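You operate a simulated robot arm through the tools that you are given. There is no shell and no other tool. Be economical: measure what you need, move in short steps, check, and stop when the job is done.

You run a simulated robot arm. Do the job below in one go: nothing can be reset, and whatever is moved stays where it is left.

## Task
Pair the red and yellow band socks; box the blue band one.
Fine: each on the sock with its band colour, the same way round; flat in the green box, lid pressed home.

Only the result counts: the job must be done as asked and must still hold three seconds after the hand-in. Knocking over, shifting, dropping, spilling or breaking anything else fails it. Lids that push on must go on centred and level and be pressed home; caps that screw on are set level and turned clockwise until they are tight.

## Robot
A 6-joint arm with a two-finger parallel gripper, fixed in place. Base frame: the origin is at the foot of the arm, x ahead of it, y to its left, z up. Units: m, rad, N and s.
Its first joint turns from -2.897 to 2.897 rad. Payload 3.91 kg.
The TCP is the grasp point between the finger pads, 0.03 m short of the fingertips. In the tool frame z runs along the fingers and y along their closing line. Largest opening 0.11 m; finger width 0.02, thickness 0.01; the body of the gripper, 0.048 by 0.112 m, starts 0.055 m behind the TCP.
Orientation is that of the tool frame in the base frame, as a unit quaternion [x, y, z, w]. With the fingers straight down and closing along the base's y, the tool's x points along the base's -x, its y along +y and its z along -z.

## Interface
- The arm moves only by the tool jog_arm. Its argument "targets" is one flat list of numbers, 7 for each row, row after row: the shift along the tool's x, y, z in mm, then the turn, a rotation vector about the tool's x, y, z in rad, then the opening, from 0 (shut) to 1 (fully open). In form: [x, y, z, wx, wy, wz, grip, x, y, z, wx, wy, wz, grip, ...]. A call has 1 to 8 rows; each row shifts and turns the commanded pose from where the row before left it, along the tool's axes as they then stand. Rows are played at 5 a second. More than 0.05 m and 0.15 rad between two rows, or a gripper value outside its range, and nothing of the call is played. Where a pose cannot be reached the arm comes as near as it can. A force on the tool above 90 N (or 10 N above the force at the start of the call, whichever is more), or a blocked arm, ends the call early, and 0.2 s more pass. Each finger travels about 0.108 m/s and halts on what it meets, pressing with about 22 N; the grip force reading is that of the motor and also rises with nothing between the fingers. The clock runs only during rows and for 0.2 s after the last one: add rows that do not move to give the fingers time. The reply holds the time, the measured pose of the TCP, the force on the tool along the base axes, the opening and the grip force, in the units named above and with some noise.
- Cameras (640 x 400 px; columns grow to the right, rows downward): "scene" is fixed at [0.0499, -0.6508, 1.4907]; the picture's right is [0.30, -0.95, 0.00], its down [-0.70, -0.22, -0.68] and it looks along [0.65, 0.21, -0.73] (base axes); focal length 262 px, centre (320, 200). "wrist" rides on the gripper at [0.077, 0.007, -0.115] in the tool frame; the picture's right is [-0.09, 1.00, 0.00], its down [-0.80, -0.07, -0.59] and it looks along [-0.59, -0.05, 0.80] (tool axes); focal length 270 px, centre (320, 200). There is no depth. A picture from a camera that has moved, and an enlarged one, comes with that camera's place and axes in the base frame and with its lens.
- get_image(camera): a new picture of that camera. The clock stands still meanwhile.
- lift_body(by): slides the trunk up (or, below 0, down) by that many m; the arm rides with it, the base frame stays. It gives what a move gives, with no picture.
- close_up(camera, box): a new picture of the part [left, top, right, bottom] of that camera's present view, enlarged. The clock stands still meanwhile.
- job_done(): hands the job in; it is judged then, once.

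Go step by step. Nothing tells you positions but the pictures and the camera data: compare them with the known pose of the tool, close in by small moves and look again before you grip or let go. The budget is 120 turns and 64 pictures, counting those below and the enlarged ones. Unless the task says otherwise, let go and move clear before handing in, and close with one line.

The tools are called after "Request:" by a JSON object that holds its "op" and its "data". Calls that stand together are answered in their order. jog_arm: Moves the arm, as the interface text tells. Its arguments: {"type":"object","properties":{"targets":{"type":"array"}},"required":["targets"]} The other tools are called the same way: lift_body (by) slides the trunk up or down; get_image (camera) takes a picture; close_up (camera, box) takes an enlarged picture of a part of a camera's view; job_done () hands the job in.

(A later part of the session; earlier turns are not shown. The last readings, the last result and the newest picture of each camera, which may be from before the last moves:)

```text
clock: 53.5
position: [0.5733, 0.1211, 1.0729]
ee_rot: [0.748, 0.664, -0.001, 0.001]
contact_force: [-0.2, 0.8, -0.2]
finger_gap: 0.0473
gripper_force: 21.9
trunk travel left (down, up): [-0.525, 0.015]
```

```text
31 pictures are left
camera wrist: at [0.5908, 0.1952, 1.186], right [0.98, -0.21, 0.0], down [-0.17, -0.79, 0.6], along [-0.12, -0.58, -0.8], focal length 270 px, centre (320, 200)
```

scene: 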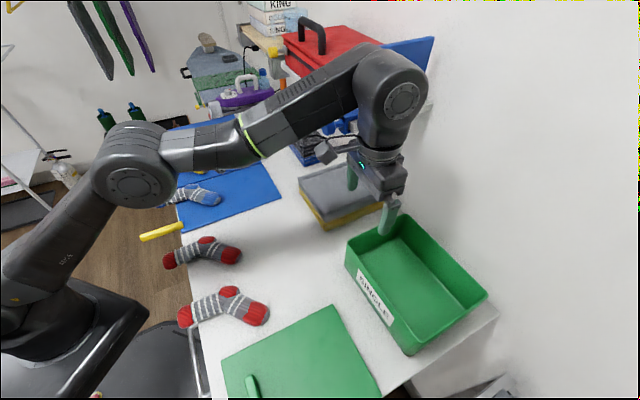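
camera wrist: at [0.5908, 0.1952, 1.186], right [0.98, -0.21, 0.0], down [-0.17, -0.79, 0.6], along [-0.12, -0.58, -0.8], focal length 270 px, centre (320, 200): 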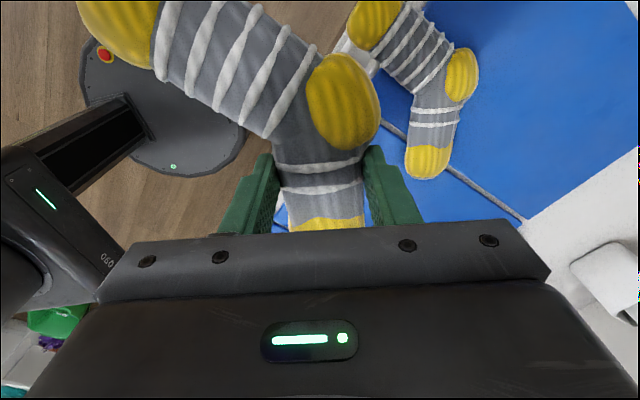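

Y2's bands are at (0.683, 0.083), so the TCP target is about (0.680, 0.081) with 0.07 rad clockwise. I'll move over it and come down part way.

Request:
{"op": "jog_arm", "data": {"targets": [-7, 28, 0, 0, 0, 0, 0, -7, 28, 0, 0, 0, 0, 0, -7, 28, 0, 0, 0, 0, 0, -6, 27, 0, 0, 0, 0.07, 0, 0, 0, 25, 0, 0, 0, 0, 0, 0, 25, 0, 0, 0, 0, 0, 0, 25, 0, 0, 0, 0, 0, 0, 15, 0, 0, 0, 0]}}

Request:
{"op": "close_up", "data": {"camera": "scene", "box": [135, 115, 245, 184]}}

Request:
{"op": "get_image", "data": {"camera": "wrist"}}

```text
clock: 55.3
position: [0.6814, 0.08, 0.9839]
ee_rot: [0.771, 0.637, 0.001, 0.001]
contact_force: [-0.6, 0.4, -0.4]
finger_gap: 0.0475
gripper_force: 21.7
trunk travel left (down, up): [-0.525, 0.015]
```

```text
5.80 times, centred on (190, 150) of scene
camera zoom: at [0.0499, -0.6508, 1.4907], right [0.3, -0.95, 0.0], down [-0.7, -0.22, -0.68], along [0.65, 0.21, -0.73], focal length 1521 px, centre (1074, 493)
```

zoom: 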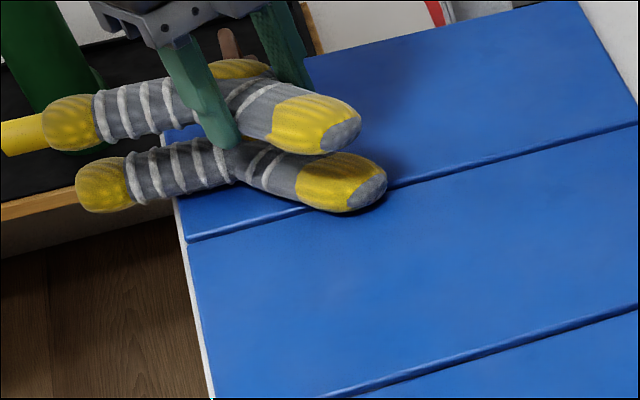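

```text
29 pictures are left
camera wrist: at [0.7032, 0.1535, 1.0968], right [0.96, -0.27, 0.0], down [-0.22, -0.77, 0.6], along [-0.16, -0.57, -0.8], focal length 270 px, centre (320, 200)
```

wrist: 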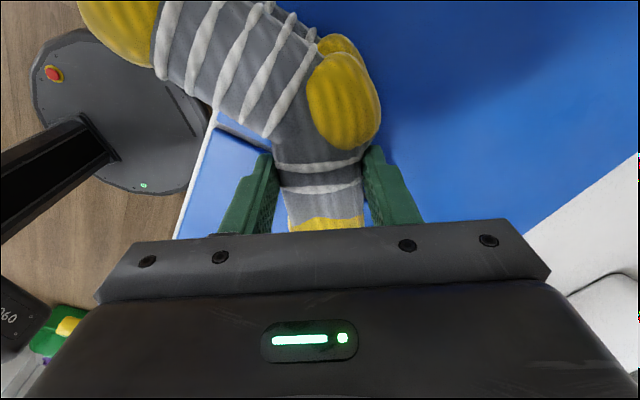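

The alignment looks excellent. I'll lower to contact and release.

Request:
{"op": "jog_arm", "data": {"targets": [0, 0, 10, 0, 0, 0, 0, 0, 0, 8, 0, 0, 0, 0, 0, 0, 4, 0, 0, 0, 0, 0, 0, 0, 0, 0, 0, 0]}}

Request:
{"op": "jog_arm", "data": {"targets": [0, 0, 2, 0, 0, 0, 0, 0, 0, 0, 0, 0, 0, 0]}}

```text
clock: 56.3
position: [0.6807, 0.0799, 0.9601]
ee_rot: [0.771, 0.636, -0.001, 0.0]
contact_force: [-0.1, 0.0, 0.1]
finger_gap: 0.0475
gripper_force: 22.0
trunk travel left (down, up): [-0.525, 0.015]
```

```text
clock: 56.9
position: [0.6809, 0.0806, 0.9607]
ee_rot: [0.771, 0.637, 0.001, 0.001]
contact_force: [1.1, -0.9, 11.7]
finger_gap: 0.0474
gripper_force: 22.6
trunk travel left (down, up): [-0.525, 0.015]
```

Request:
{"op": "jog_arm", "data": {"targets": [0, 0, -1, 0, 0, 0, 0.5, 0, 0, 0, 0, 0, 0, 0.6, 0, 0, 0, 0, 0, 0, 0.7, 0, 0, -15, 0, 0, 0, 0.8, 0, 0, -40, 0, 0, 0, 0.9, 0, 0, -40, 0, 0, 0, 0.9, 0, 0, -20, 0, 0, 0, 1, 0, 0, 0, 0, 0, 0, 1]}}

Request:
{"op": "get_image", "data": {"camera": "wrist"}}

```text
clock: 58.7
position: [0.6824, 0.0792, 1.0751]
ee_rot: [0.771, 0.637, -0.001, 0.0]
contact_force: [0.5, 0.5, -0.6]
finger_gap: 0.1099
gripper_force: 0.1
trunk travel left (down, up): [-0.525, 0.015]
```

```text
28 pictures are left
camera wrist: at [0.7037, 0.1525, 1.1884], right [0.96, -0.27, 0.0], down [-0.22, -0.77, 0.6], along [-0.16, -0.57, -0.8], focal length 270 px, centre (320, 200)
```

wrist: 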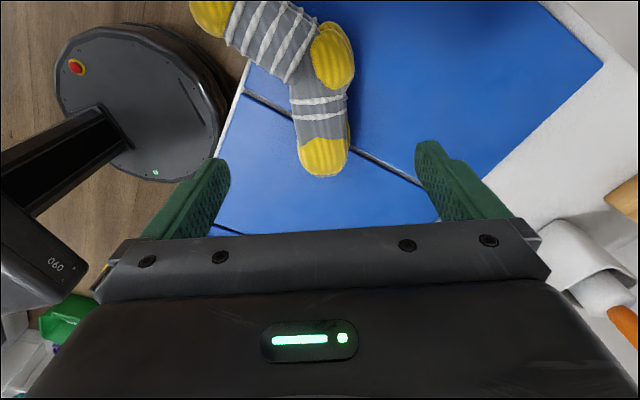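

The yellow pair is stacked neatly as well. Next is the blue sock, around (0.47, -0.12).

Request:
{"op": "jog_arm", "data": {"targets": [-34, -24, 0, 0, 0, 0, 1, -34, -24, 0, 0, 0, 0, 1, -34, -24, 0, 0, 0, 0, 1, -34, -24, 0, 0, 0, 0, 1, -34, -24, 0, 0, 0, 0, 1, -34, -24, 0, 0, 0, 0, 1, -34, -24, 0, 0, 0, 0, 1, 0, 0, 0, 0, 0, 0, 1]}}

Request:
{"op": "get_image", "data": {"camera": "wrist"}}

```text
clock: 60.5
position: [0.4701, -0.1219, 1.0755]
ee_rot: [0.771, 0.637, 0.0, 0.001]
contact_force: [0.4, -0.2, 0.2]
finger_gap: 0.1099
gripper_force: 0.0
trunk travel left (down, up): [-0.525, 0.015]
```

```text
27 pictures are left
camera wrist: at [0.4921, -0.0484, 1.1891], right [0.96, -0.27, 0.0], down [-0.22, -0.77, 0.6], along [-0.16, -0.57, -0.8], focal length 270 px, centre (320, 200)
```

wrist: 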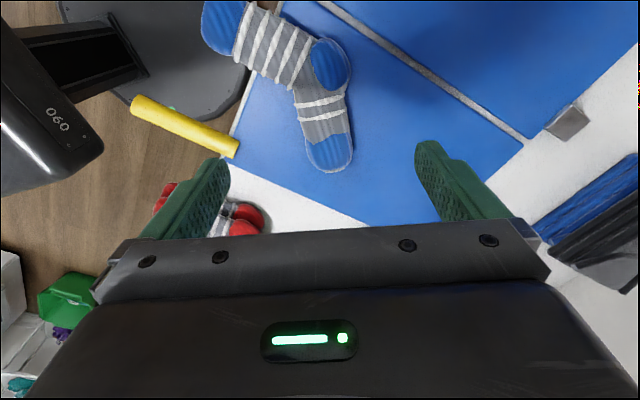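

The blue bands are at (0.4695, -0.130) and the foot is at about -95°. I'll align and come down to grip.

Request:
{"op": "jog_arm", "data": {"targets": [-8, 1, 0, 0, 0, -0.08, 1, 0, 0, 40, 0, 0, 0, 1, 0, 0, 40, 0, 0, 0, 1, 0, 0, 35, 0, 0, 0, 1, 0, 0, 15, 0, 0, 0, 1, 0, 0, 4, 0, 0, 0, 1, 0, 0, 0, 0, 0, 0, 1]}}

Request:
{"op": "get_image", "data": {"camera": "wrist"}}

```text
clock: 62.1
position: [0.4713, -0.1297, 0.9405]
ee_rot: [0.745, 0.667, 0.0, 0.001]
contact_force: [-0.1, 0.1, 0.1]
finger_gap: 0.1103
gripper_force: 0.0
trunk travel left (down, up): [-0.525, 0.015]
```

```text
26 pictures are left
camera wrist: at [0.4866, -0.0555, 1.0539], right [0.98, -0.2, 0.0], down [-0.16, -0.79, 0.6], along [-0.12, -0.58, -0.8], focal length 270 px, centre (320, 200)
```

wrist: 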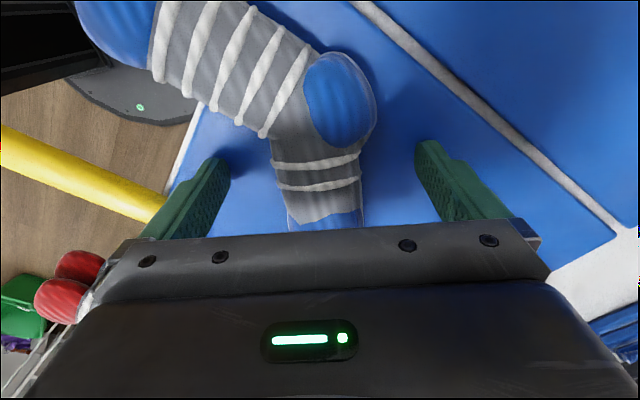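

It's centred, so I'll grip and lift slowly.

Request:
{"op": "jog_arm", "data": {"targets": [0, 0, 2, 0, 0, 0, 0.9, 0, 0, 0, 0, 0, 0, 0.6, 0, 0, 0, 0, 0, 0, 0.4, 0, 0, 0, 0, 0, 0, 0, 0, 0, 0, 0, 0, 0, 0, 0, 0, 0, 0, 0, 0, 0]}}

Request:
{"op": "jog_arm", "data": {"targets": [0, 0, -2, 0, 0, 0, 0, 0, 0, -3, 0, 0, 0, 0, 0, 0, -5, 0, 0, 0, 0, 0, 0, -15, 0, 0, 0, 0, 0, 0, -25, 0, 0, 0, 0, 0, 0, -30, 0, 0, 0, 0, 0, 0, -30, 0, 0, 0, 0, 0, 0, -30, 0, 0, 0, 0]}}

```text
clock: 63.5
position: [0.471, -0.1289, 0.9389]
ee_rot: [0.745, 0.667, -0.001, 0.001]
contact_force: [0.4, 0.5, 0.2]
finger_gap: 0.0476
gripper_force: 21.9
trunk travel left (down, up): [-0.525, 0.015]
```

```text
clock: 65.3
position: [0.4706, -0.1296, 1.0799]
ee_rot: [0.744, 0.668, -0.001, 0.001]
contact_force: [-0.1, -0.1, -0.3]
finger_gap: 0.0472
gripper_force: 22.4
trunk travel left (down, up): [-0.525, 0.015]
```

The blue sock is held. I'll carry it towards the box, then turn it so its length lies along the box's long side.

Request:
{"op": "jog_arm", "data": {"targets": [-20, -6, -5, 0, 0, 0, 0, -40, -12, -5, 0, 0, 0, 0, -42, -13, -5, 0, 0, 0, 0, -42, -13, -5, 0, 0, 0, 0, -42, -13, -5, 0, 0, 0, 0, -42, -13, -5, 0, 0, 0, 0, -42, -13, -5, 0, 0, 0, 0, -40, -12, -5, 0, 0, 0, 0]}}

Request:
{"op": "jog_arm", "data": {"targets": [-40, -12, 0, 0, 0, 0, 0, -40, -12, 0, 0, 0, 0, 0, 0, 0, 0, 0, 0, -0.13, 0, 0, 0, 0, 0, 0, -0.13, 0, 0, 0, 0, 0, 0, -0.13, 0, 0, 0, 0, 0, 0, -0.13, 0, 0, 0, 0, 0, 0, -0.13, 0, 0, 0, 0, 0, 0, -0.13, 0]}}

Request:
{"op": "jog_arm", "data": {"targets": [0, 0, 0, 0, 0, -0.14, 0, 0, 0, 0, 0, 0, -0.14, 0, 0, 0, 0, 0, 0, -0.14, 0, 0, 0, 0, 0, 0, -0.14, 0, 0, 0, 0, 0, 0, -0.14, 0, 0, 0, 0, 0, 0, -0.14, 0, 0, 0, 0, 0, 0, -0.14, 0, 0, 0, 0, 0, 0, -0.14, 0]}}

Request:
{"op": "get_image", "data": {"camera": "scene"}}

```text
clock: 67.1
position: [0.3422, -0.4285, 1.1178]
ee_rot: [0.745, 0.667, 0.0, 0.0]
contact_force: [-0.5, 0.5, -0.4]
finger_gap: 0.0471
gripper_force: 22.1
trunk travel left (down, up): [-0.525, 0.015]
```

```text
clock: 68.9
position: [0.3098, -0.505, 1.1204]
ee_rot: [0.435, 0.901, 0.0, 0.001]
contact_force: [-0.3, -0.5, -0.5]
finger_gap: 0.047
gripper_force: 22.0
trunk travel left (down, up): [-0.525, 0.015]
```

```text
clock: 70.7
position: [0.31, -0.5043, 1.1194]
ee_rot: [-0.111, 0.994, -0.002, 0.0]
contact_force: [0.6, 0.3, -1.3]
finger_gap: 0.0469
gripper_force: 22.5
trunk travel left (down, up): [-0.525, 0.015]
```

```text
25 pictures are left
```

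scene: 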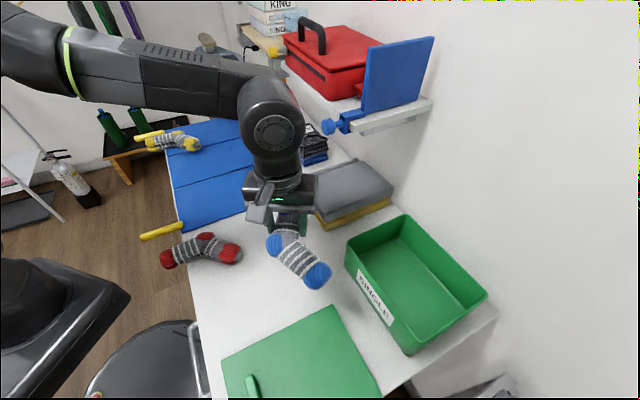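

The sock now lies parallel to the box's long side. I'll move it over the box, aiming for about (0.376, -0.718).

Request:
{"op": "jog_arm", "data": {"targets": [-3.6, -44, 0, 0, 0, 0, 0, -3.6, -44, 0, 0, 0, 0, 0, -3.6, -45, 0, 0, 0, 0, 0, -3.6, -45, 0, 0, 0, 0, 0, -3.6, -45, 10, 0, 0, 0, 0, 0, 0, 20, 0, 0, 0, 0, 0, 0, 0, 0, 0, 0, 0]}}

Request:
{"op": "close_up", "data": {"camera": "scene", "box": [300, 180, 524, 320]}}

Request:
{"op": "get_image", "data": {"camera": "wrist"}}

```text
clock: 72.3
position: [0.3669, -0.7018, 1.0857]
ee_rot: [-0.109, 0.994, -0.001, 0.0]
contact_force: [0.2, -0.2, -0.1]
finger_gap: 0.0469
gripper_force: 22.4
out of reach, approached as far as the arm can: row 5
trunk travel left (down, up): [-0.525, 0.015]
```

```text
2.86 times, centred on (412, 250) of scene
camera zoom: at [0.0499, -0.6508, 1.4907], right [0.3, -0.95, 0.0], down [-0.7, -0.22, -0.68], along [0.65, 0.21, -0.73], focal length 750 px, centre (57, 57)
```

zoom: 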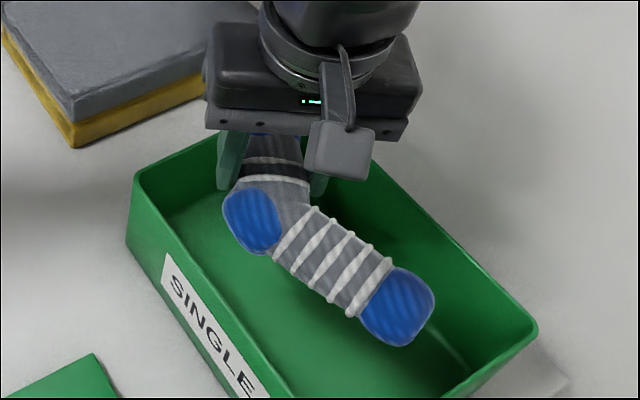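

```text
23 pictures are left
camera wrist: at [0.2915, -0.712, 1.1988], right [-0.13, 0.99, 0.0], down [0.8, 0.11, 0.59], along [0.59, 0.08, -0.8], focal length 270 px, centre (320, 200)
```

wrist: 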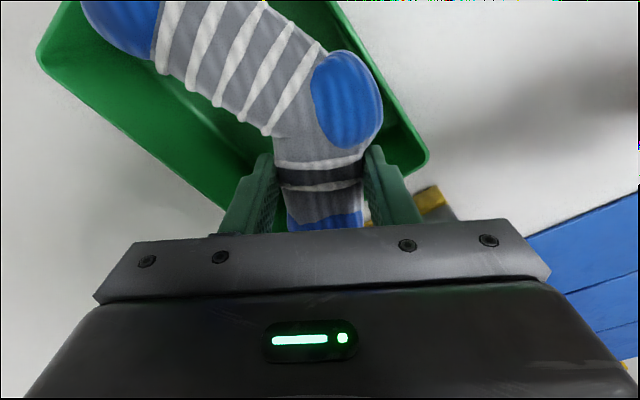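

The sock sits parallel over the box, but it needs about 2 cm more outward. I'll lower to just above the rim, where reach is better.

Request:
{"op": "jog_arm", "data": {"targets": [0, 0, 20, 0, 0, 0, 0, 0, 0, 20, 0, 0, 0, 0, -6.5, -19, 0, 0, 0, 0, 0, 0, 0, 0, 0, 0, 0, 0]}}

```text
clock: 73.3
position: [0.3766, -0.7135, 1.0428]
ee_rot: [-0.11, 0.994, -0.001, 0.0]
contact_force: [-0.2, -0.6, 0.4]
finger_gap: 0.047
gripper_force: 22.2
out of reach, approached as far as the arm can: row 3
trunk travel left (down, up): [-0.525, 0.015]
```

I'll raise the trunk a bit more, aim slightly outward and back from the toe end, and lower into the box.

Request:
{"op": "lift_body", "data": {"by": 0.014}}

Request:
{"op": "jog_arm", "data": {"targets": [0, 0, 15, 0, 0, 0, 0, 0, 0, 15, 0, 0, 0, 0, 0, 0, 10, 0, 0, 0, 0, 2, -12, 0, 0, 0, 0, 0, 0, 0, 0, 0, 0, 0, 0]}}

Request:
{"op": "close_up", "data": {"camera": "scene", "box": [300, 180, 524, 320]}}

Request:
{"op": "get_image", "data": {"camera": "wrist"}}

```text
clock: 74.0
position: [0.3748, -0.7115, 1.0576]
ee_rot: [-0.111, 0.994, -0.001, 0.0]
contact_force: [0.6, -0.1, -1.2]
finger_gap: 0.0469
gripper_force: 22.0
trunk travel left (down, up): [-0.539, 0.001]
```

```text
clock: 75.2
position: [0.3747, -0.7204, 1.0174]
ee_rot: [-0.109, 0.994, -0.003, 0.002]
contact_force: [-0.6, 0.8, -1.2]
finger_gap: 0.047
gripper_force: 22.2
out of reach, approached as far as the arm can: row 4
trunk travel left (down, up): [-0.539, 0.001]
```

```text
2.86 times, centred on (412, 250) of scene
camera zoom: at [0.0499, -0.6508, 1.4907], right [0.3, -0.95, 0.0], down [-0.7, -0.22, -0.68], along [0.65, 0.21, -0.73], focal length 750 px, centre (57, 57)
```

zoom: 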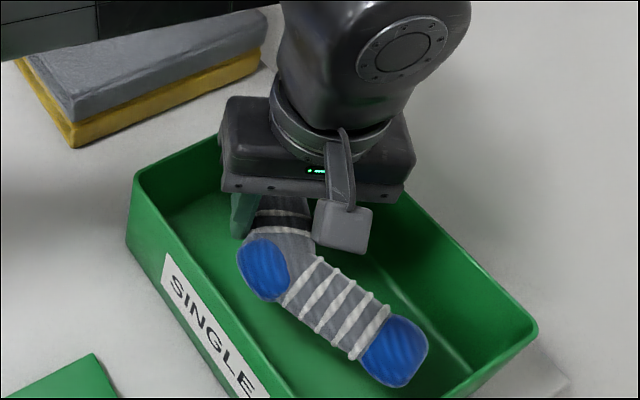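

```text
21 pictures are left
camera wrist: at [0.2987, -0.7311, 1.1309], right [-0.13, 0.99, -0.01], down [0.8, 0.11, 0.6], along [0.59, 0.07, -0.8], focal length 270 px, centre (320, 200)
```

wrist: 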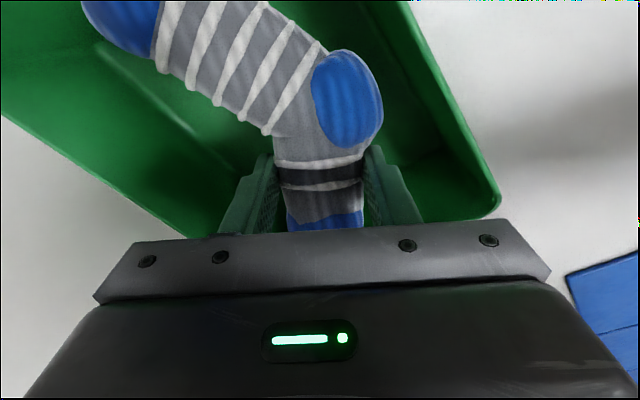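

The sock is well centred, so I'll lower it into the box watching the force.

Request:
{"op": "jog_arm", "data": {"targets": [0, 0, 15, 0, 0, 0, 0, 0, 0, 15, 0, 0, 0, 0, 0, 0, 15, 0, 0, 0, 0, 0, 0, 12, 0, 0, 0, 0, 0, 0, 0, 0, 0, 0, 0]}}

Request:
{"op": "close_up", "data": {"camera": "scene", "box": [330, 200, 490, 300]}}

```text
clock: 76.3
position: [0.3759, -0.7201, 0.9597]
ee_rot: [-0.11, 0.994, -0.002, 0.0]
contact_force: [0.5, 0.1, -0.7]
finger_gap: 0.047
gripper_force: 21.9
trunk travel left (down, up): [-0.539, 0.001]
```

```text
4.00 times, centred on (410, 250) of scene
camera zoom: at [0.0499, -0.6508, 1.4907], right [0.3, -0.95, 0.0], down [-0.7, -0.22, -0.68], along [0.65, 0.21, -0.73], focal length 1050 px, centre (-40, 0)
```

zoom: 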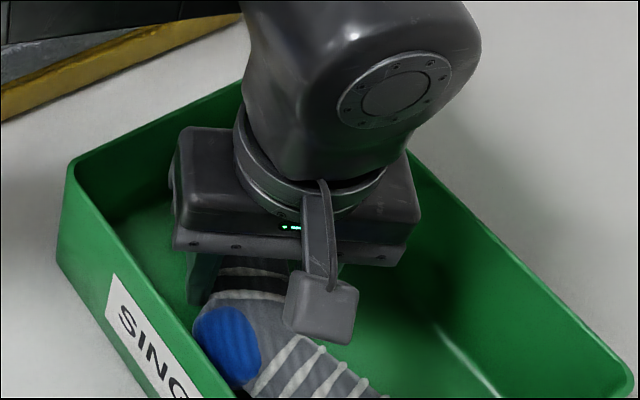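

Clear so far, so I'll keep lowering to the floor of the box.

Request:
{"op": "jog_arm", "data": {"targets": [0, 0, 5, 0, 0, 0, 0, 0, 0, 5, 0, 0, 0, 0, 0, 0, 4, 0, 0, 0, 0]}}

Request:
{"op": "jog_arm", "data": {"targets": [0, 0, 3, 0, 0, 0, 0, 0, 0, 3, 0, 0, 0, 0]}}

```text
clock: 77.2
position: [0.3747, -0.7206, 0.9455]
ee_rot: [-0.11, 0.994, -0.003, 0.001]
contact_force: [0.4, -0.5, -0.5]
finger_gap: 0.0468
gripper_force: 21.8
trunk travel left (down, up): [-0.539, 0.001]
```

```text
clock: 77.8
position: [0.3752, -0.7208, 0.9389]
ee_rot: [-0.11, 0.994, -0.002, 0.001]
contact_force: [0.4, 0.2, -0.8]
finger_gap: 0.0469
gripper_force: 21.4
trunk travel left (down, up): [-0.539, 0.001]
```

Request:
{"op": "jog_arm", "data": {"targets": [0, 0, 2, 0, 0, 0, 0, 0, 0, 0, 0, 0, 0, 0]}}

Request:
{"op": "jog_arm", "data": {"targets": [0, 0, 2, 0, 0, 0, 0, 0, 0, 0, 0, 0, 0, 0]}}

```text
clock: 78.3
position: [0.3747, -0.7216, 0.9379]
ee_rot: [-0.109, 0.994, -0.002, 0.001]
contact_force: [0.1, 0.7, -0.9]
finger_gap: 0.0468
gripper_force: 22.0
trunk travel left (down, up): [-0.539, 0.001]
```

```text
clock: 79.0
position: [0.3761, -0.7215, 0.9356]
ee_rot: [-0.109, 0.994, -0.002, 0.002]
contact_force: [0.7, 0.1, 2.5]
finger_gap: 0.0467
gripper_force: 21.8
trunk travel left (down, up): [-0.539, 0.001]
```

Contact. I'll release with a small opening and go straight up.

Request:
{"op": "jog_arm", "data": {"targets": [0, 0, 0, 0, 0, 0, 0.52, 0, 0, 0, 0, 0, 0, 0.6, 0, 0, 0, 0, 0, 0, 0.65, 0, 0, -10, 0, 0, 0, 0.65, 0, 0, -25, 0, 0, 0, 0.65, 0, 0, -40, 0, 0, 0, 0.65, 0, 0, -40, 0, 0, 0, 0.65, 0, 0, -40, 0, 0, 0, 0.65]}}

Request:
{"op": "jog_arm", "data": {"targets": [0, 40, -10, 0, 0, 0.14, 0.65, 0, 40, 0, 0, 0, 0.14, 0.65, 0, 40, 0, 0, 0, 0.14, 0.65, 0, 40, 0, 0, 0, 0.14, 0.65, 0, 0, 0, 0, 0, 0.14, 0.65]}}

Request:
{"op": "get_image", "data": {"camera": "scene"}}

```text
clock: 80.8
position: [0.3686, -0.7084, 1.0896]
ee_rot: [-0.11, 0.994, -0.002, 0.001]
contact_force: [0.1, 0.2, -0.4]
finger_gap: 0.0716
gripper_force: 0.0
out of reach, approached as far as the arm can: row 7, 8
trunk travel left (down, up): [-0.539, 0.001]
```

```text
clock: 82.0
position: [0.3682, -0.5511, 1.0959]
ee_rot: [0.239, 0.971, -0.002, 0.002]
contact_force: [0.1, -0.7, 0.2]
finger_gap: 0.0714
gripper_force: 0.0
trunk travel left (down, up): [-0.539, 0.001]
```

```text
19 pictures are left
```

scene: 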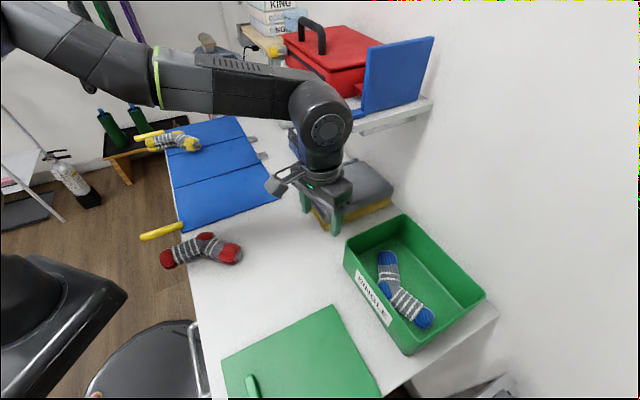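

The blue sock is flat in the box. Next is the lid, so I'll go over its handle with the fingers set to close across the bar.

Request:
{"op": "jog_arm", "data": {"targets": [38, -15, 0, 0, 0, 0, 1, 38, -15, 0, 0, 0, 0, 1, 38, -15, 0, 0, 0, 0, 1, 38, -15, 0, 0, 0, 0, 1, 38, -15, 0, 0, 0, 0, 1, 38, -15, 0, 0, 0, 0, 1, 37, -14, 0, 0, 0, 0, 1]}}

Request:
{"op": "jog_arm", "data": {"targets": [0, 0, 0, 0, 0, -0.138, 1, 0, 0, 0, 0, 0, -0.138, 1, 0, 0, 0, 0, 0, -0.138, 1, 0, 0, 0, 0, 0, -0.138, 1, 0, 0, 0, 0, 0, -0.138, 1, 0, 0, 0, 0, 0, -0.138, 1, 0, 0, 0, 0, 0, -0.138, 1, 0, 0, 0, 0, 0, -0.138, 1]}}

Request:
{"op": "jog_arm", "data": {"targets": [0, 0, 0, 0, 0, -0.138, 1, 0, 0, 0, 0, 0, 0, 1]}}

Request:
{"op": "get_image", "data": {"camera": "wrist"}}

```text
clock: 83.5
position: [0.0854, -0.5193, 1.0975]
ee_rot: [0.237, 0.971, -0.002, 0.001]
contact_force: [0.1, -0.5, 0.1]
finger_gap: 0.1101
gripper_force: 0.0
trunk travel left (down, up): [-0.539, 0.001]
```

```text
clock: 85.3
position: [0.086, -0.5206, 1.0965]
ee_rot: [-0.308, 0.951, -0.002, 0.0]
contact_force: [0.0, 0.1, 0.4]
finger_gap: 0.1101
gripper_force: 0.1
trunk travel left (down, up): [-0.539, 0.001]
```

```text
clock: 86.0
position: [0.0856, -0.5205, 1.0967]
ee_rot: [-0.373, 0.928, -0.002, 0.0]
contact_force: [0.3, 0.4, 0.2]
finger_gap: 0.11
gripper_force: 0.0
trunk travel left (down, up): [-0.539, 0.001]
```

```text
18 pictures are left
camera wrist: at [0.0256, -0.5703, 1.2107], right [-0.62, 0.78, 0.0], down [0.63, 0.5, 0.59], along [0.47, 0.37, -0.8], focal length 270 px, centre (320, 200)
```

wrist: 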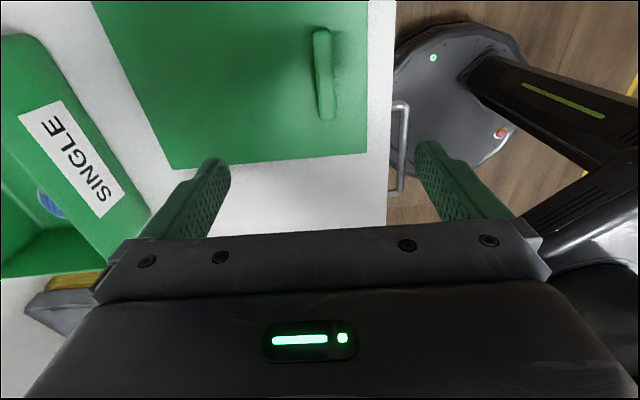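

The lid's long axis is at -46.9° and the bar's middle is at (0.0725, -0.528), 78 mm from the lid's centre. I'll centre on it and come down.

Request:
{"op": "jog_arm", "data": {"targets": [14.7, 3.7, 0, 0, 0, 0, 1, 0, 0, 40, 0, 0, 0.01, 1, 0, 0, 40, 0, 0, 0, 1, 0, 0, 40, 0, 0, 0, 1, 0, 0, 20, 0, 0, 0, 1, 0, 0, 0, 0, 0, 0, 1]}}

Request:
{"op": "get_image", "data": {"camera": "wrist"}}

```text
clock: 87.3
position: [0.0713, -0.5286, 0.9569]
ee_rot: [-0.367, 0.93, -0.002, 0.0]
contact_force: [-0.1, 0.0, 0.5]
finger_gap: 0.1102
gripper_force: 0.1
trunk travel left (down, up): [-0.539, 0.001]
```

```text
17 pictures are left
camera wrist: at [0.0117, -0.5772, 1.0715], right [-0.62, 0.79, 0.0], down [0.63, 0.5, 0.59], along [0.47, 0.36, -0.8], focal length 270 px, centre (320, 200)
```

wrist: 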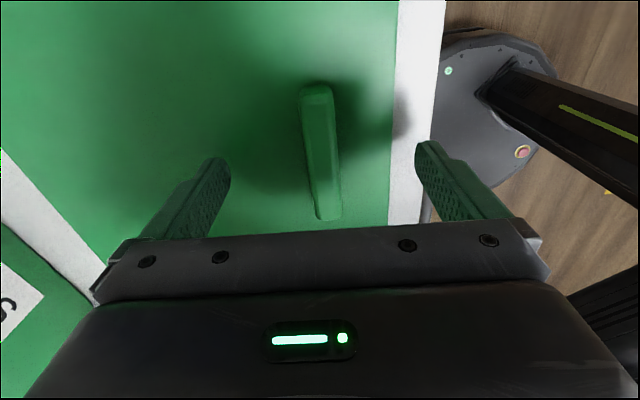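

The bar is centred between the fingers. I'll come down until the fingertips touch the plate, back off slightly and grip.

Request:
{"op": "jog_arm", "data": {"targets": [2, 0, 8, 0, 0, 0, 0.8, 0, 0, 4, 0, 0, 0, 0.8, 0, 0, 0, 0, 0, 0, 0.8]}}

Request:
{"op": "jog_arm", "data": {"targets": [0, 0, 2, 0, 0, 0, 0.8, 0, 0, 0, 0, 0, 0, 0.8]}}

Request:
{"op": "jog_arm", "data": {"targets": [0, 0, 2, 0, 0, 0, 0.8, 0, 0, 0, 0, 0, 0, 0.8]}}

```text
clock: 88.2
position: [0.0703, -0.5319, 0.9462]
ee_rot: [-0.368, 0.93, -0.004, -0.001]
contact_force: [0.8, -1.4, 25.5]
finger_gap: 0.0878
gripper_force: 0.0
trunk travel left (down, up): [-0.539, 0.001]
```

```text
clock: 88.8
position: [0.0714, -0.5296, 0.9484]
ee_rot: [-0.368, 0.93, -0.005, -0.001]
contact_force: [-0.3, -4.0, 56.7]
finger_gap: 0.0878
gripper_force: 0.0
trunk travel left (down, up): [-0.539, 0.001]
```

```text
clock: 89.3
position: [0.0702, -0.5297, 0.947]
ee_rot: [-0.368, 0.93, -0.008, -0.001]
contact_force: [-1.8, -5.2, 76.7]
finger_gap: 0.0877
gripper_force: 0.1
trunk travel left (down, up): [-0.539, 0.001]
```

The plate top is at z≈0.917. I'll back off 3 mm and grip.

Request:
{"op": "jog_arm", "data": {"targets": [0, 0, -4, 0, 0, 0, 0.8, 0, 0, 0, 0, 0, 0, 0.5, 0, 0, 0, 0, 0, 0, 0.2, 0, 0, 0, 0, 0, 0, 0, 0, 0, 0, 0, 0, 0, 0, 0, 0, 0, 0, 0, 0, 0, 0, 0, 0, 0, 0, 0, 0]}}

Request:
{"op": "jog_arm", "data": {"targets": [0, 0, -3, 0, 0, 0, 0, 0, 0, -4, 0, 0, 0, 0, 0, 0, -8, 0, 0, 0, 0, 0, 0, -10, 0, 0, 0, 0, 0, 0, -15, 0, 0, 0, 0, 0, 0, 0, 0, 0, 0, 0]}}

Request:
{"op": "get_image", "data": {"camera": "wrist"}}

```text
clock: 91.0
position: [0.0724, -0.5289, 0.9476]
ee_rot: [-0.368, 0.93, -0.005, -0.001]
contact_force: [5.0, -1.4, 47.1]
finger_gap: 0.0395
gripper_force: 22.1
trunk travel left (down, up): [-0.539, 0.001]
```

```text
clock: 92.3
position: [0.0702, -0.5296, 0.9847]
ee_rot: [-0.368, 0.93, -0.002, 0.001]
contact_force: [0.0, 0.0, -1.1]
finger_gap: 0.0176
gripper_force: 21.5
trunk travel left (down, up): [-0.539, 0.001]
```

```text
16 pictures are left
camera wrist: at [0.0101, -0.5783, 1.0989], right [-0.62, 0.79, 0.0], down [0.63, 0.5, 0.59], along [0.47, 0.36, -0.8], focal length 270 px, centre (320, 200)
```

wrist: 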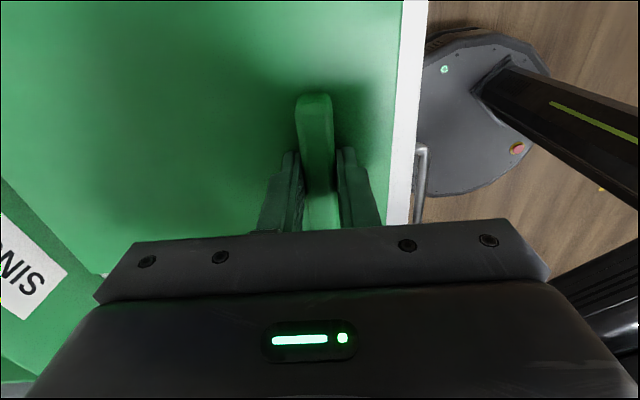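

The grip is on the bar at 17.6 mm. I'll check that the lid is lifted and level.

Request:
{"op": "get_image", "data": {"camera": "scene"}}

```text
15 pictures are left
```

scene: 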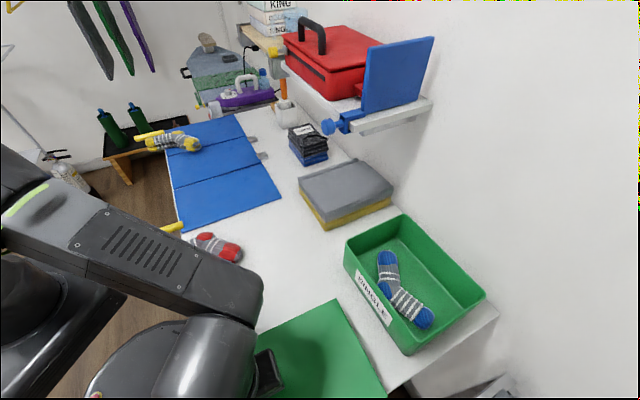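

The lid is lifted and level. I'll raise it and turn it 89° clockwise so that the handle end faces the reachable end of the box.

Request:
{"op": "jog_arm", "data": {"targets": [0, 0, -15, 0, 0, 0, 0, 0, 0, -20, 0, 0, 0, 0, 0, 0, -25, 0, 0, 0, 0, 0, 0, -25, 0, 0, 0, 0, 0, 0, -25, 0, 0, 0, 0, 0, 0, -15, 0, 0, 0, 0, 0, 0, 0, 0, 0, 0.05, 0, 0, 0, 0, 0, 0, 0.1, 0]}}

Request:
{"op": "jog_arm", "data": {"targets": [0, 0, 0, 0, 0, 0.12, 0, 0, 0, 0, 0, 0, 0.12, 0, 0, 0, 0, 0, 0, 0.12, 0, 0, 0, 0, 0, 0, 0.12, 0, 0, 0, 0, 0, 0, 0.12, 0, 0, 0, 0, 0, 0, 0.12, 0, 0, 0, 0, 0, 0, 0.12, 0, 0, 0, 0, 0, 0, 0.12, 0]}}

Request:
{"op": "jog_arm", "data": {"targets": [0, 0, 0, 0, 0, 0.12, 0, 0, 0, 0, 0, 0, 0.12, 0, 0, 0, 0, 0, 0, 0.12, 0, 0, 0, 0, 0, 0, 0.08, 0, 0, 0, 0, 0, 0, 0, 0]}}

Request:
{"op": "get_image", "data": {"camera": "wrist"}}

```text
clock: 94.2
position: [0.0711, -0.5301, 1.1102]
ee_rot: [-0.296, 0.955, -0.001, 0.001]
contact_force: [-0.7, -0.6, -0.4]
finger_gap: 0.0174
gripper_force: 22.3
trunk travel left (down, up): [-0.539, 0.001]
```

```text
clock: 96.0
position: [0.0709, -0.5291, 1.1105]
ee_rot: [0.179, 0.984, -0.002, 0.001]
contact_force: [0.1, -0.3, -1.5]
finger_gap: 0.0174
gripper_force: 22.1
trunk travel left (down, up): [-0.539, 0.001]
```

```text
clock: 97.2
position: [0.0712, -0.5291, 1.1102]
ee_rot: [0.39, 0.921, -0.002, 0.002]
contact_force: [-0.6, -0.8, -1.8]
finger_gap: 0.0176
gripper_force: 21.1
trunk travel left (down, up): [-0.539, 0.001]
```

```text
14 pictures are left
camera wrist: at [0.0226, -0.471, 1.2234], right [0.78, 0.63, 0.0], down [0.51, -0.62, 0.6], along [0.38, -0.46, -0.8], focal length 270 px, centre (320, 200)
```

wrist: 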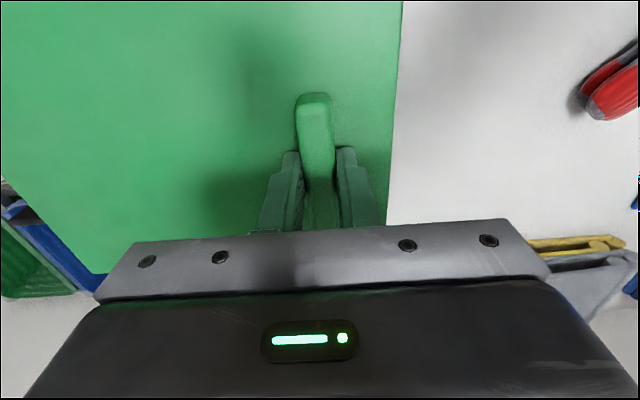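

The lid's long axis is now at 44°. I'll zoom on the empty view of the box to fix its centre and angle.

Request:
{"op": "close_up", "data": {"camera": "scene", "box": [336, 205, 496, 305]}}

Request:
{"op": "close_up", "data": {"camera": "scene", "box": [336, 265, 496, 365]}}

```text
4.00 times, centred on (416, 255) of scene
camera zoom: at [0.0499, -0.6508, 1.4907], right [0.3, -0.95, 0.0], down [-0.7, -0.22, -0.68], along [0.65, 0.21, -0.73], focal length 1050 px, centre (-64, -20)
```

zoom: 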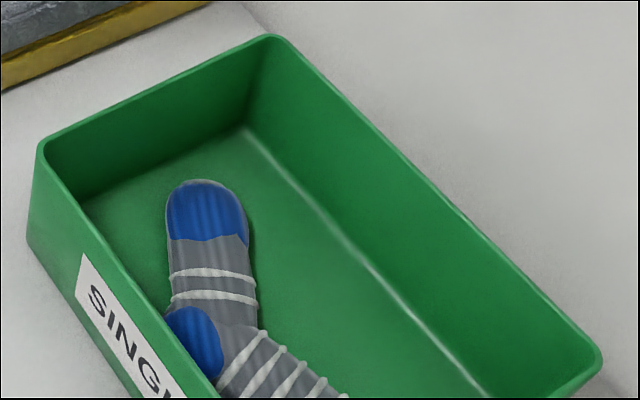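

```text
4.00 times, centred on (416, 315) of scene
camera zoom: at [0.0499, -0.6508, 1.4907], right [0.3, -0.95, 0.0], down [-0.7, -0.22, -0.68], along [0.65, 0.21, -0.73], focal length 1050 px, centre (-64, -260)
```

zoom: 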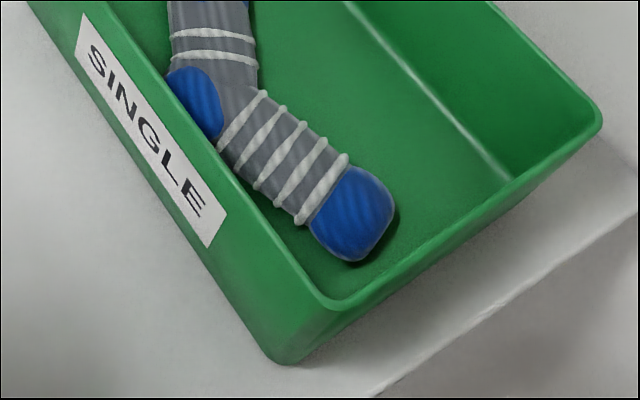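

The box centre is about (0.361, -0.747) with its long axis near 45.6°. I'll carry the lid over slowly and compare the two in the same view.

Request:
{"op": "jog_arm", "data": {"targets": [-25, 10, 0, 0, 0, -0.025, 0, -40, 15, 0, 0, 0, 0, 0, -42, 16, 0, 0, 0, 0, 0, -42, 16, 0, 0, 0, 0, 0, -42, 16, 0, 0, 0, 0, 0, -42, 16, 0, 0, 0, 0, 0, -42, 16, 0, 0, 0, 0, 0, -30, 12, 0, 0, 0, 0, 0]}}

Request:
{"op": "jog_arm", "data": {"targets": [0, 0, 15, 0, 0, 0, 0, -10, 5, 10, 0, 0, 0, 0, -10, 3, 8, 0, 0, 0, 0, 0, 0, 0, 0, 0, 0, 0]}}

Request:
{"op": "close_up", "data": {"camera": "scene", "box": [300, 200, 524, 340]}}

```text
clock: 99.0
position: [0.3712, -0.6623, 1.1115]
ee_rot: [0.377, 0.926, -0.001, 0.001]
contact_force: [1.1, 0.5, -1.5]
finger_gap: 0.0177
gripper_force: 22.0
trunk travel left (down, up): [-0.539, 0.001]
```

```text
clock: 100.0
position: [0.3911, -0.6687, 1.0783]
ee_rot: [0.377, 0.926, -0.001, 0.001]
contact_force: [0.1, -0.1, -1.6]
finger_gap: 0.0174
gripper_force: 21.7
trunk travel left (down, up): [-0.539, 0.001]
```

```text
2.86 times, centred on (412, 270) of scene
camera zoom: at [0.0499, -0.6508, 1.4907], right [0.3, -0.95, 0.0], down [-0.7, -0.22, -0.68], along [0.65, 0.21, -0.73], focal length 750 px, centre (57, 0)
```

zoom: 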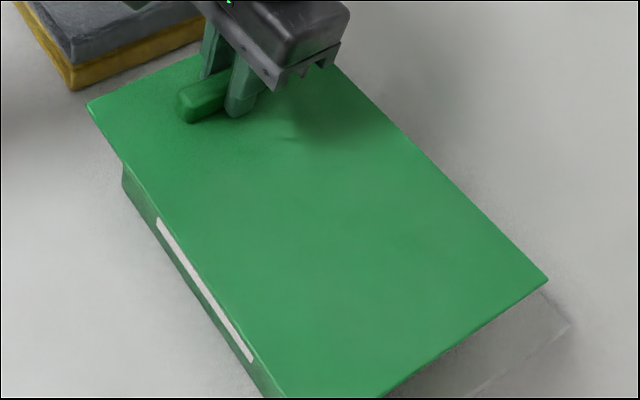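

The lid is roughly aligned but needs about 3 cm outward and roughly 1° more counter-clockwise. I'll correct that while just above the rim.

Request:
{"op": "jog_arm", "data": {"targets": [0, 0, 8, 0, 0, -0.016, 0, -11, 2, 4, 0, 0, 0, 0, -11, 2, 0, 0, 0, 0, 0, -10, 1, 0, 0, 0, 0, 0, 0, 0, 0, 0, 0, 0, 0]}}

Request:
{"op": "close_up", "data": {"camera": "scene", "box": [320, 200, 500, 365]}}

```text
clock: 101.2
position: [0.4175, -0.687, 1.0649]
ee_rot: [0.37, 0.929, -0.001, 0.001]
contact_force: [-0.3, -0.4, -1.1]
finger_gap: 0.0178
gripper_force: 22.0
trunk travel left (down, up): [-0.539, 0.001]
```

```text
2.42 times, centred on (410, 282) of scene
camera zoom: at [0.0499, -0.6508, 1.4907], right [0.3, -0.95, 0.0], down [-0.7, -0.22, -0.68], along [0.65, 0.21, -0.73], focal length 636 px, centre (102, 0)
```

zoom: 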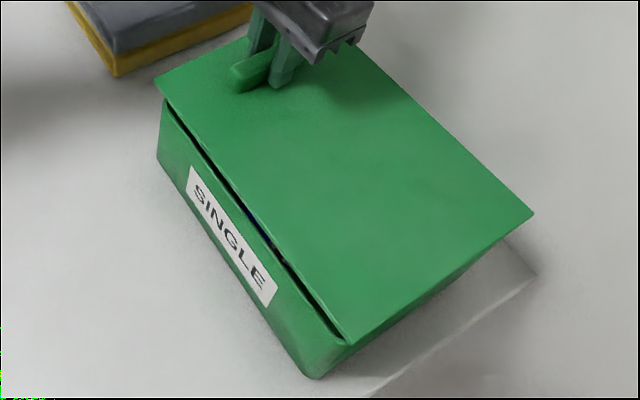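

The lid is centred and parallel within a few millimetres. I'll lower it in small steps, feeling for contact.

Request:
{"op": "jog_arm", "data": {"targets": [0, 0, 3, 0, 0, 0, 0, 0, 0, 3, 0, 0, 0, 0, 0, 0, 3, 0, 0, 0, 0, 0, 0, 0, 0, 0, 0, 0]}}

Request:
{"op": "jog_arm", "data": {"targets": [0, 0, 3, 0, 0, 0, 0, 0, 0, 2, 0, 0, 0, 0, 0, 0, 0, 0, 0, 0, 0]}}

Request:
{"op": "close_up", "data": {"camera": "scene", "box": [320, 200, 500, 365]}}

```text
clock: 102.2
position: [0.4188, -0.6881, 1.058]
ee_rot: [0.37, 0.929, -0.002, 0.001]
contact_force: [0.6, -0.3, -2.1]
finger_gap: 0.0175
gripper_force: 21.8
trunk travel left (down, up): [-0.539, 0.001]
```

```text
clock: 103.0
position: [0.4173, -0.6874, 1.0538]
ee_rot: [0.37, 0.929, -0.002, 0.001]
contact_force: [0.6, 0.1, -2.1]
finger_gap: 0.0175
gripper_force: 21.5
trunk travel left (down, up): [-0.539, 0.001]
```

```text
2.42 times, centred on (410, 282) of scene
camera zoom: at [0.0499, -0.6508, 1.4907], right [0.3, -0.95, 0.0], down [-0.7, -0.22, -0.68], along [0.65, 0.21, -0.73], focal length 636 px, centre (102, 0)
```

zoom: 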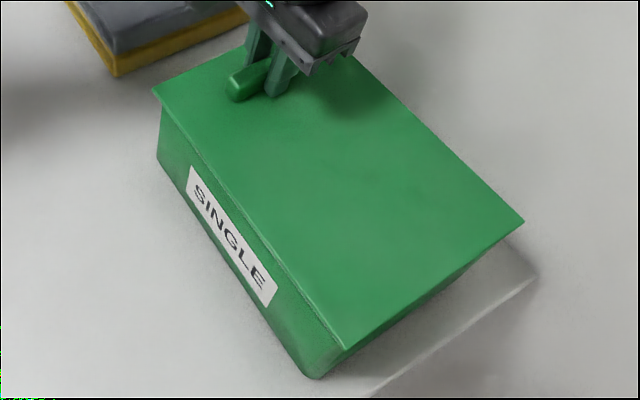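

No contact yet with the skirt at about 1.007. I'll continue slowly.

Request:
{"op": "jog_arm", "data": {"targets": [0, 0, 2, 0, 0, 0, 0, 0, 0, 0, 0, 0, 0, 0]}}

Request:
{"op": "jog_arm", "data": {"targets": [0, 0, 2, 0, 0, 0, 0, 0, 0, 0, 0, 0, 0, 0]}}

Request:
{"op": "jog_arm", "data": {"targets": [0, 0, 2, 0, 0, 0, 0, 0, 0, 0, 0, 0, 0, 0]}}

```text
clock: 103.5
position: [0.417, -0.6865, 1.0495]
ee_rot: [0.369, 0.929, -0.001, 0.002]
contact_force: [0.6, 0.2, -0.8]
finger_gap: 0.0174
gripper_force: 21.9
trunk travel left (down, up): [-0.539, 0.001]
```

```text
clock: 104.2
position: [0.4181, -0.6857, 1.0496]
ee_rot: [0.369, 0.929, -0.001, 0.001]
contact_force: [0.2, -0.8, 0.2]
finger_gap: 0.0174
gripper_force: 22.2
trunk travel left (down, up): [-0.539, 0.001]
```

```text
clock: 104.8
position: [0.4168, -0.6871, 1.0484]
ee_rot: [0.369, 0.929, -0.001, 0.003]
contact_force: [1.6, -2.3, 8.4]
finger_gap: 0.0174
gripper_force: 21.8
trunk travel left (down, up): [-0.539, 0.001]
```

First contact is at TCP z≈1.049, with the lid still about 4 mm too near. I'll lift slightly, shift outward, and lower again.

Request:
{"op": "jog_arm", "data": {"targets": [0, 0, -5, 0, 0, 0, 0, -4, 1.5, 0, 0, 0, 0, 0, 0, 0, 3, 0, 0, 0, 0, 0, 0, 2, 0, 0, 0, 0, 0, 0, 0, 0, 0, 0, 0]}}

Request:
{"op": "jog_arm", "data": {"targets": [0, 0, 2, 0, 0, 0, 0, 0, 0, 0, 0, 0, 0, 0]}}

Request:
{"op": "jog_arm", "data": {"targets": [0, 0, 2, 0, 0, 0, 0, 0, 0, 0, 0, 0, 0, 0]}}

```text
clock: 106.0
position: [0.4214, -0.6877, 1.0455]
ee_rot: [0.37, 0.929, -0.001, 0.001]
contact_force: [-0.7, 0.0, -1.7]
finger_gap: 0.0174
gripper_force: 22.1
trunk travel left (down, up): [-0.539, 0.001]
```

```text
clock: 106.5
position: [0.4219, -0.6883, 1.0446]
ee_rot: [0.37, 0.929, -0.001, 0.002]
contact_force: [-0.2, 0.4, -1.5]
finger_gap: 0.0173
gripper_force: 21.6
trunk travel left (down, up): [-0.539, 0.001]
```

```text
clock: 107.2
position: [0.4213, -0.6878, 1.0415]
ee_rot: [0.369, 0.929, -0.002, 0.002]
contact_force: [-0.7, -0.5, -1.4]
finger_gap: 0.0174
gripper_force: 22.2
trunk travel left (down, up): [-0.539, 0.001]
```

Good, the lid goes further down now without resistance. I'll continue.

Request:
{"op": "jog_arm", "data": {"targets": [0, 0, 2, 0, 0, 0, 0, 0, 0, 0, 0, 0, 0, 0]}}

Request:
{"op": "jog_arm", "data": {"targets": [0, 0, 2, 0, 0, 0, 0, 0, 0, 0, 0, 0, 0, 0]}}

Request:
{"op": "jog_arm", "data": {"targets": [0, 0, 2, 0, 0, 0, 0, 0, 0, 0, 0, 0, 0, 0]}}

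Request:
{"op": "close_up", "data": {"camera": "scene", "box": [320, 200, 500, 365]}}

```text
clock: 107.8
position: [0.422, -0.6896, 1.0397]
ee_rot: [0.37, 0.929, -0.001, 0.002]
contact_force: [0.7, 0.4, -1.7]
finger_gap: 0.0175
gripper_force: 22.0
trunk travel left (down, up): [-0.539, 0.001]
```

```text
clock: 108.3
position: [0.4215, -0.6884, 1.0384]
ee_rot: [0.369, 0.929, -0.001, 0.001]
contact_force: [0.2, -0.2, -1.6]
finger_gap: 0.0173
gripper_force: 21.5
trunk travel left (down, up): [-0.539, 0.001]
```

```text
clock: 109.0
position: [0.4214, -0.6887, 1.0363]
ee_rot: [0.37, 0.929, -0.002, 0.001]
contact_force: [0.2, -0.1, -0.9]
finger_gap: 0.0176
gripper_force: 22.3
trunk travel left (down, up): [-0.539, 0.001]
```

```text
2.42 times, centred on (410, 282) of scene
camera zoom: at [0.0499, -0.6508, 1.4907], right [0.3, -0.95, 0.0], down [-0.7, -0.22, -0.68], along [0.65, 0.21, -0.73], focal length 636 px, centre (102, 0)
```

zoom: 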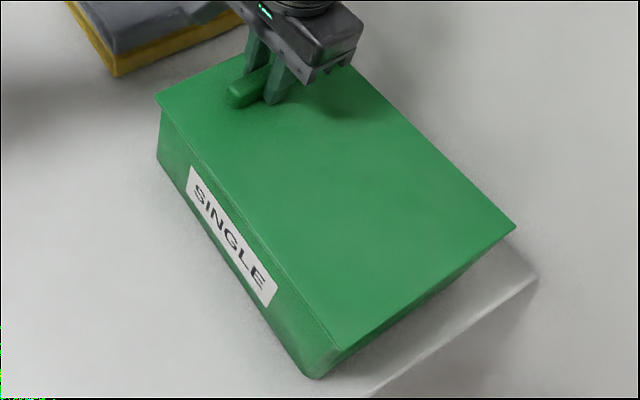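

The lid has engaged. I'll press on down until the force rises.

Request:
{"op": "jog_arm", "data": {"targets": [0, 0, 2, 0, 0, 0, 0, 0, 0, 2, 0, 0, 0, 0, 0, 0, 0, 0, 0, 0, 0]}}

Request:
{"op": "jog_arm", "data": {"targets": [0, 0, 2, 0, 0, 0, 0, 0, 0, 2, 0, 0, 0, 0, 0, 0, 0, 0, 0, 0, 0]}}

```text
clock: 109.8
position: [0.421, -0.6877, 1.036]
ee_rot: [0.369, 0.929, -0.004, 0.004]
contact_force: [3.9, -6.3, 21.0]
finger_gap: 0.0177
gripper_force: 21.4
trunk travel left (down, up): [-0.539, 0.001]
```

```text
clock: 110.5
position: [0.4215, -0.6868, 1.0359]
ee_rot: [0.369, 0.929, -0.005, 0.007]
contact_force: [6.6, -9.8, 42.0]
finger_gap: 0.0175
gripper_force: 22.1
trunk travel left (down, up): [-0.539, 0.001]
```

It has stopped with the plate at the rim. I'll release, rise and check that it sits level.

Request:
{"op": "jog_arm", "data": {"targets": [0, 0, 0, 0, 0, 0, 0.3, 0, 0, 0, 0, 0, 0, 0.6, 0, 0, -1, 0, 0, 0, 0.6, 0, 0, -15, 0, 0, 0, 0.6, 0, 0, -25, 0, 0, 0, 0.6, 20, 0, -25, 0, 0, 0, 0.6, 20, 0, 0, 0, 0, 0, 0]}}

Request:
{"op": "close_up", "data": {"camera": "scene", "box": [320, 200, 500, 365]}}

```text
clock: 112.2
position: [0.3908, -0.6604, 1.0939]
ee_rot: [0.37, 0.929, -0.001, 0.001]
contact_force: [-0.1, -0.6, 0.0]
finger_gap: 0.0
gripper_force: 18.5
trunk travel left (down, up): [-0.539, 0.001]
```

```text
2.42 times, centred on (410, 282) of scene
camera zoom: at [0.0499, -0.6508, 1.4907], right [0.3, -0.95, 0.0], down [-0.7, -0.22, -0.68], along [0.65, 0.21, -0.73], focal length 636 px, centre (102, 0)
```

zoom: 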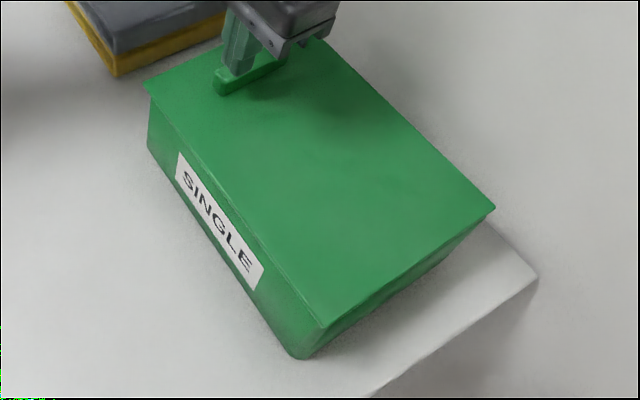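

The box shifted about 17 mm along its length because I opened the fingers while still pressing on the plate. The lid looks seated, so I'll regrip the handle lightly and slide the box back without pressing.

Request:
{"op": "jog_arm", "data": {"targets": [0, 20, 0, 0, 0, 0, 0.6, 0, 0, 0, 0, 0, 0, 0.6, 0, 0, 12, 0, 0, 0, 0.6, -20, 0, 6, 0, 0, 0, 0.6, -20, 0, 6, 0, 0, 0, 0.6, 0, 0, 0, 0, 0, 0, 0.6]}}

Request:
{"op": "get_image", "data": {"camera": "wrist"}}

```text
clock: 113.5
position: [0.4357, -0.6737, 1.0695]
ee_rot: [0.37, 0.929, -0.003, 0.002]
contact_force: [1.1, -0.6, 0.3]
finger_gap: 0.0659
gripper_force: 0.1
trunk travel left (down, up): [-0.539, 0.001]
```

```text
6 pictures are left
camera wrist: at [0.3842, -0.6164, 1.1842], right [0.75, 0.66, 0.0], down [0.53, -0.6, 0.6], along [0.4, -0.45, -0.8], focal length 270 px, centre (320, 200)
```

wrist: 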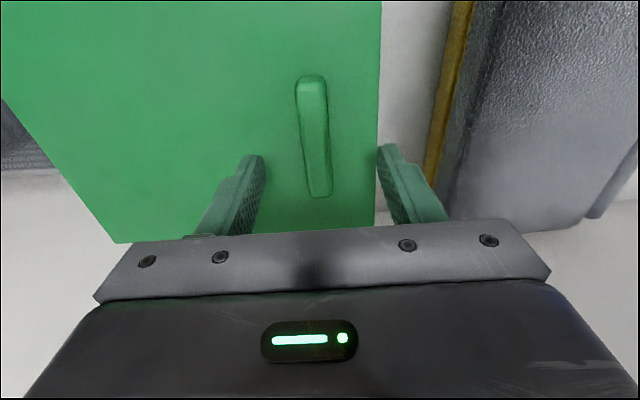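

The handle is between the fingers. I'll lower without touching the plate, close, and slide back.

Request:
{"op": "jog_arm", "data": {"targets": [0, -2, 12, 0, 0, 0, 0.6, 0, 0, 12, 0, 0, 0, 0.6, 0, 0, 2, 0, 0, 0, 0.6, 0, 0, 0, 0, 0, 0, 0.4, 0, 0, 0, 0, 0, 0, 0.25, 0, 0, 0, 0, 0, 0, 0, 0, 0, 0, 0, 0, 0, 0]}}

Request:
{"op": "jog_arm", "data": {"targets": [0, -3, 0, 0, 0, 0, 0, 0, -3, 0, 0, 0, 0, 0, 0, -3, 0, 0, 0, 0, 0, 0, -3, 0, 0, 0, 0, 0, 0, -3, 0, 0, 0, 0, 0, 0, 0, 0, 0, 0, 0, 0]}}

```text
clock: 115.2
position: [0.4292, -0.6756, 1.049]
ee_rot: [0.371, 0.929, -0.002, 0.005]
contact_force: [0.9, 1.0, 12.4]
finger_gap: 0.0175
gripper_force: 22.6
trunk travel left (down, up): [-0.539, 0.001]
```

```text
clock: 116.5
position: [0.423, -0.6846, 1.0429]
ee_rot: [0.37, 0.929, -0.001, 0.001]
contact_force: [-0.2, 2.9, 5.3]
finger_gap: 0.0176
gripper_force: 22.5
trunk travel left (down, up): [-0.539, 0.001]
```

Nearly back. I'll slide the last 2.5 mm and check.

Request:
{"op": "jog_arm", "data": {"targets": [0, -2.5, 0, 0, 0, 0, 0, 0, 0, 0, 0, 0, 0, 0]}}

Request:
{"op": "close_up", "data": {"camera": "scene", "box": [320, 200, 500, 365]}}

```text
clock: 117.2
position: [0.4204, -0.6884, 1.0433]
ee_rot: [0.37, 0.929, -0.001, 0.0]
contact_force: [0.7, 1.2, 0.5]
finger_gap: 0.0177
gripper_force: 22.3
trunk travel left (down, up): [-0.539, 0.001]
```

```text
2.42 times, centred on (410, 282) of scene
camera zoom: at [0.0499, -0.6508, 1.4907], right [0.3, -0.95, 0.0], down [-0.7, -0.22, -0.68], along [0.65, 0.21, -0.73], focal length 636 px, centre (102, 0)
```

zoom: 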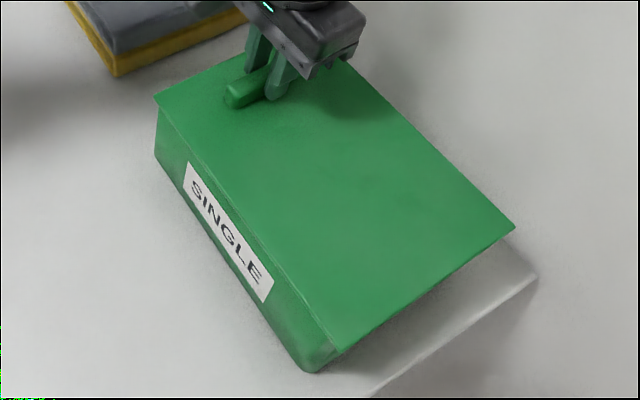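

The lid looks slightly raised compared with the box. I'll press down gently to reseat it while holding the handle.

Request:
{"op": "jog_arm", "data": {"targets": [0, 0, 2, 0, 0, 0, 0, 0, 0, 2, 0, 0, 0, 0, 0, 0, 2, 0, 0, 0, 0, 0, 0, 0, 0, 0, 0, 0]}}

Request:
{"op": "jog_arm", "data": {"targets": [0, 0, 2, 0, 0, 0, 0, 0, 0, 0, 0, 0, 0, 0]}}

```text
clock: 118.2
position: [0.4213, -0.6871, 1.0401]
ee_rot: [0.37, 0.929, -0.003, 0.003]
contact_force: [1.5, -3.3, 17.3]
finger_gap: 0.0178
gripper_force: 21.8
trunk travel left (down, up): [-0.539, 0.001]
```

```text
clock: 118.8
position: [0.4195, -0.6878, 1.0368]
ee_rot: [0.369, 0.929, -0.003, 0.002]
contact_force: [-0.7, -2.4, 18.1]
finger_gap: 0.0177
gripper_force: 21.6
trunk travel left (down, up): [-0.539, 0.001]
```

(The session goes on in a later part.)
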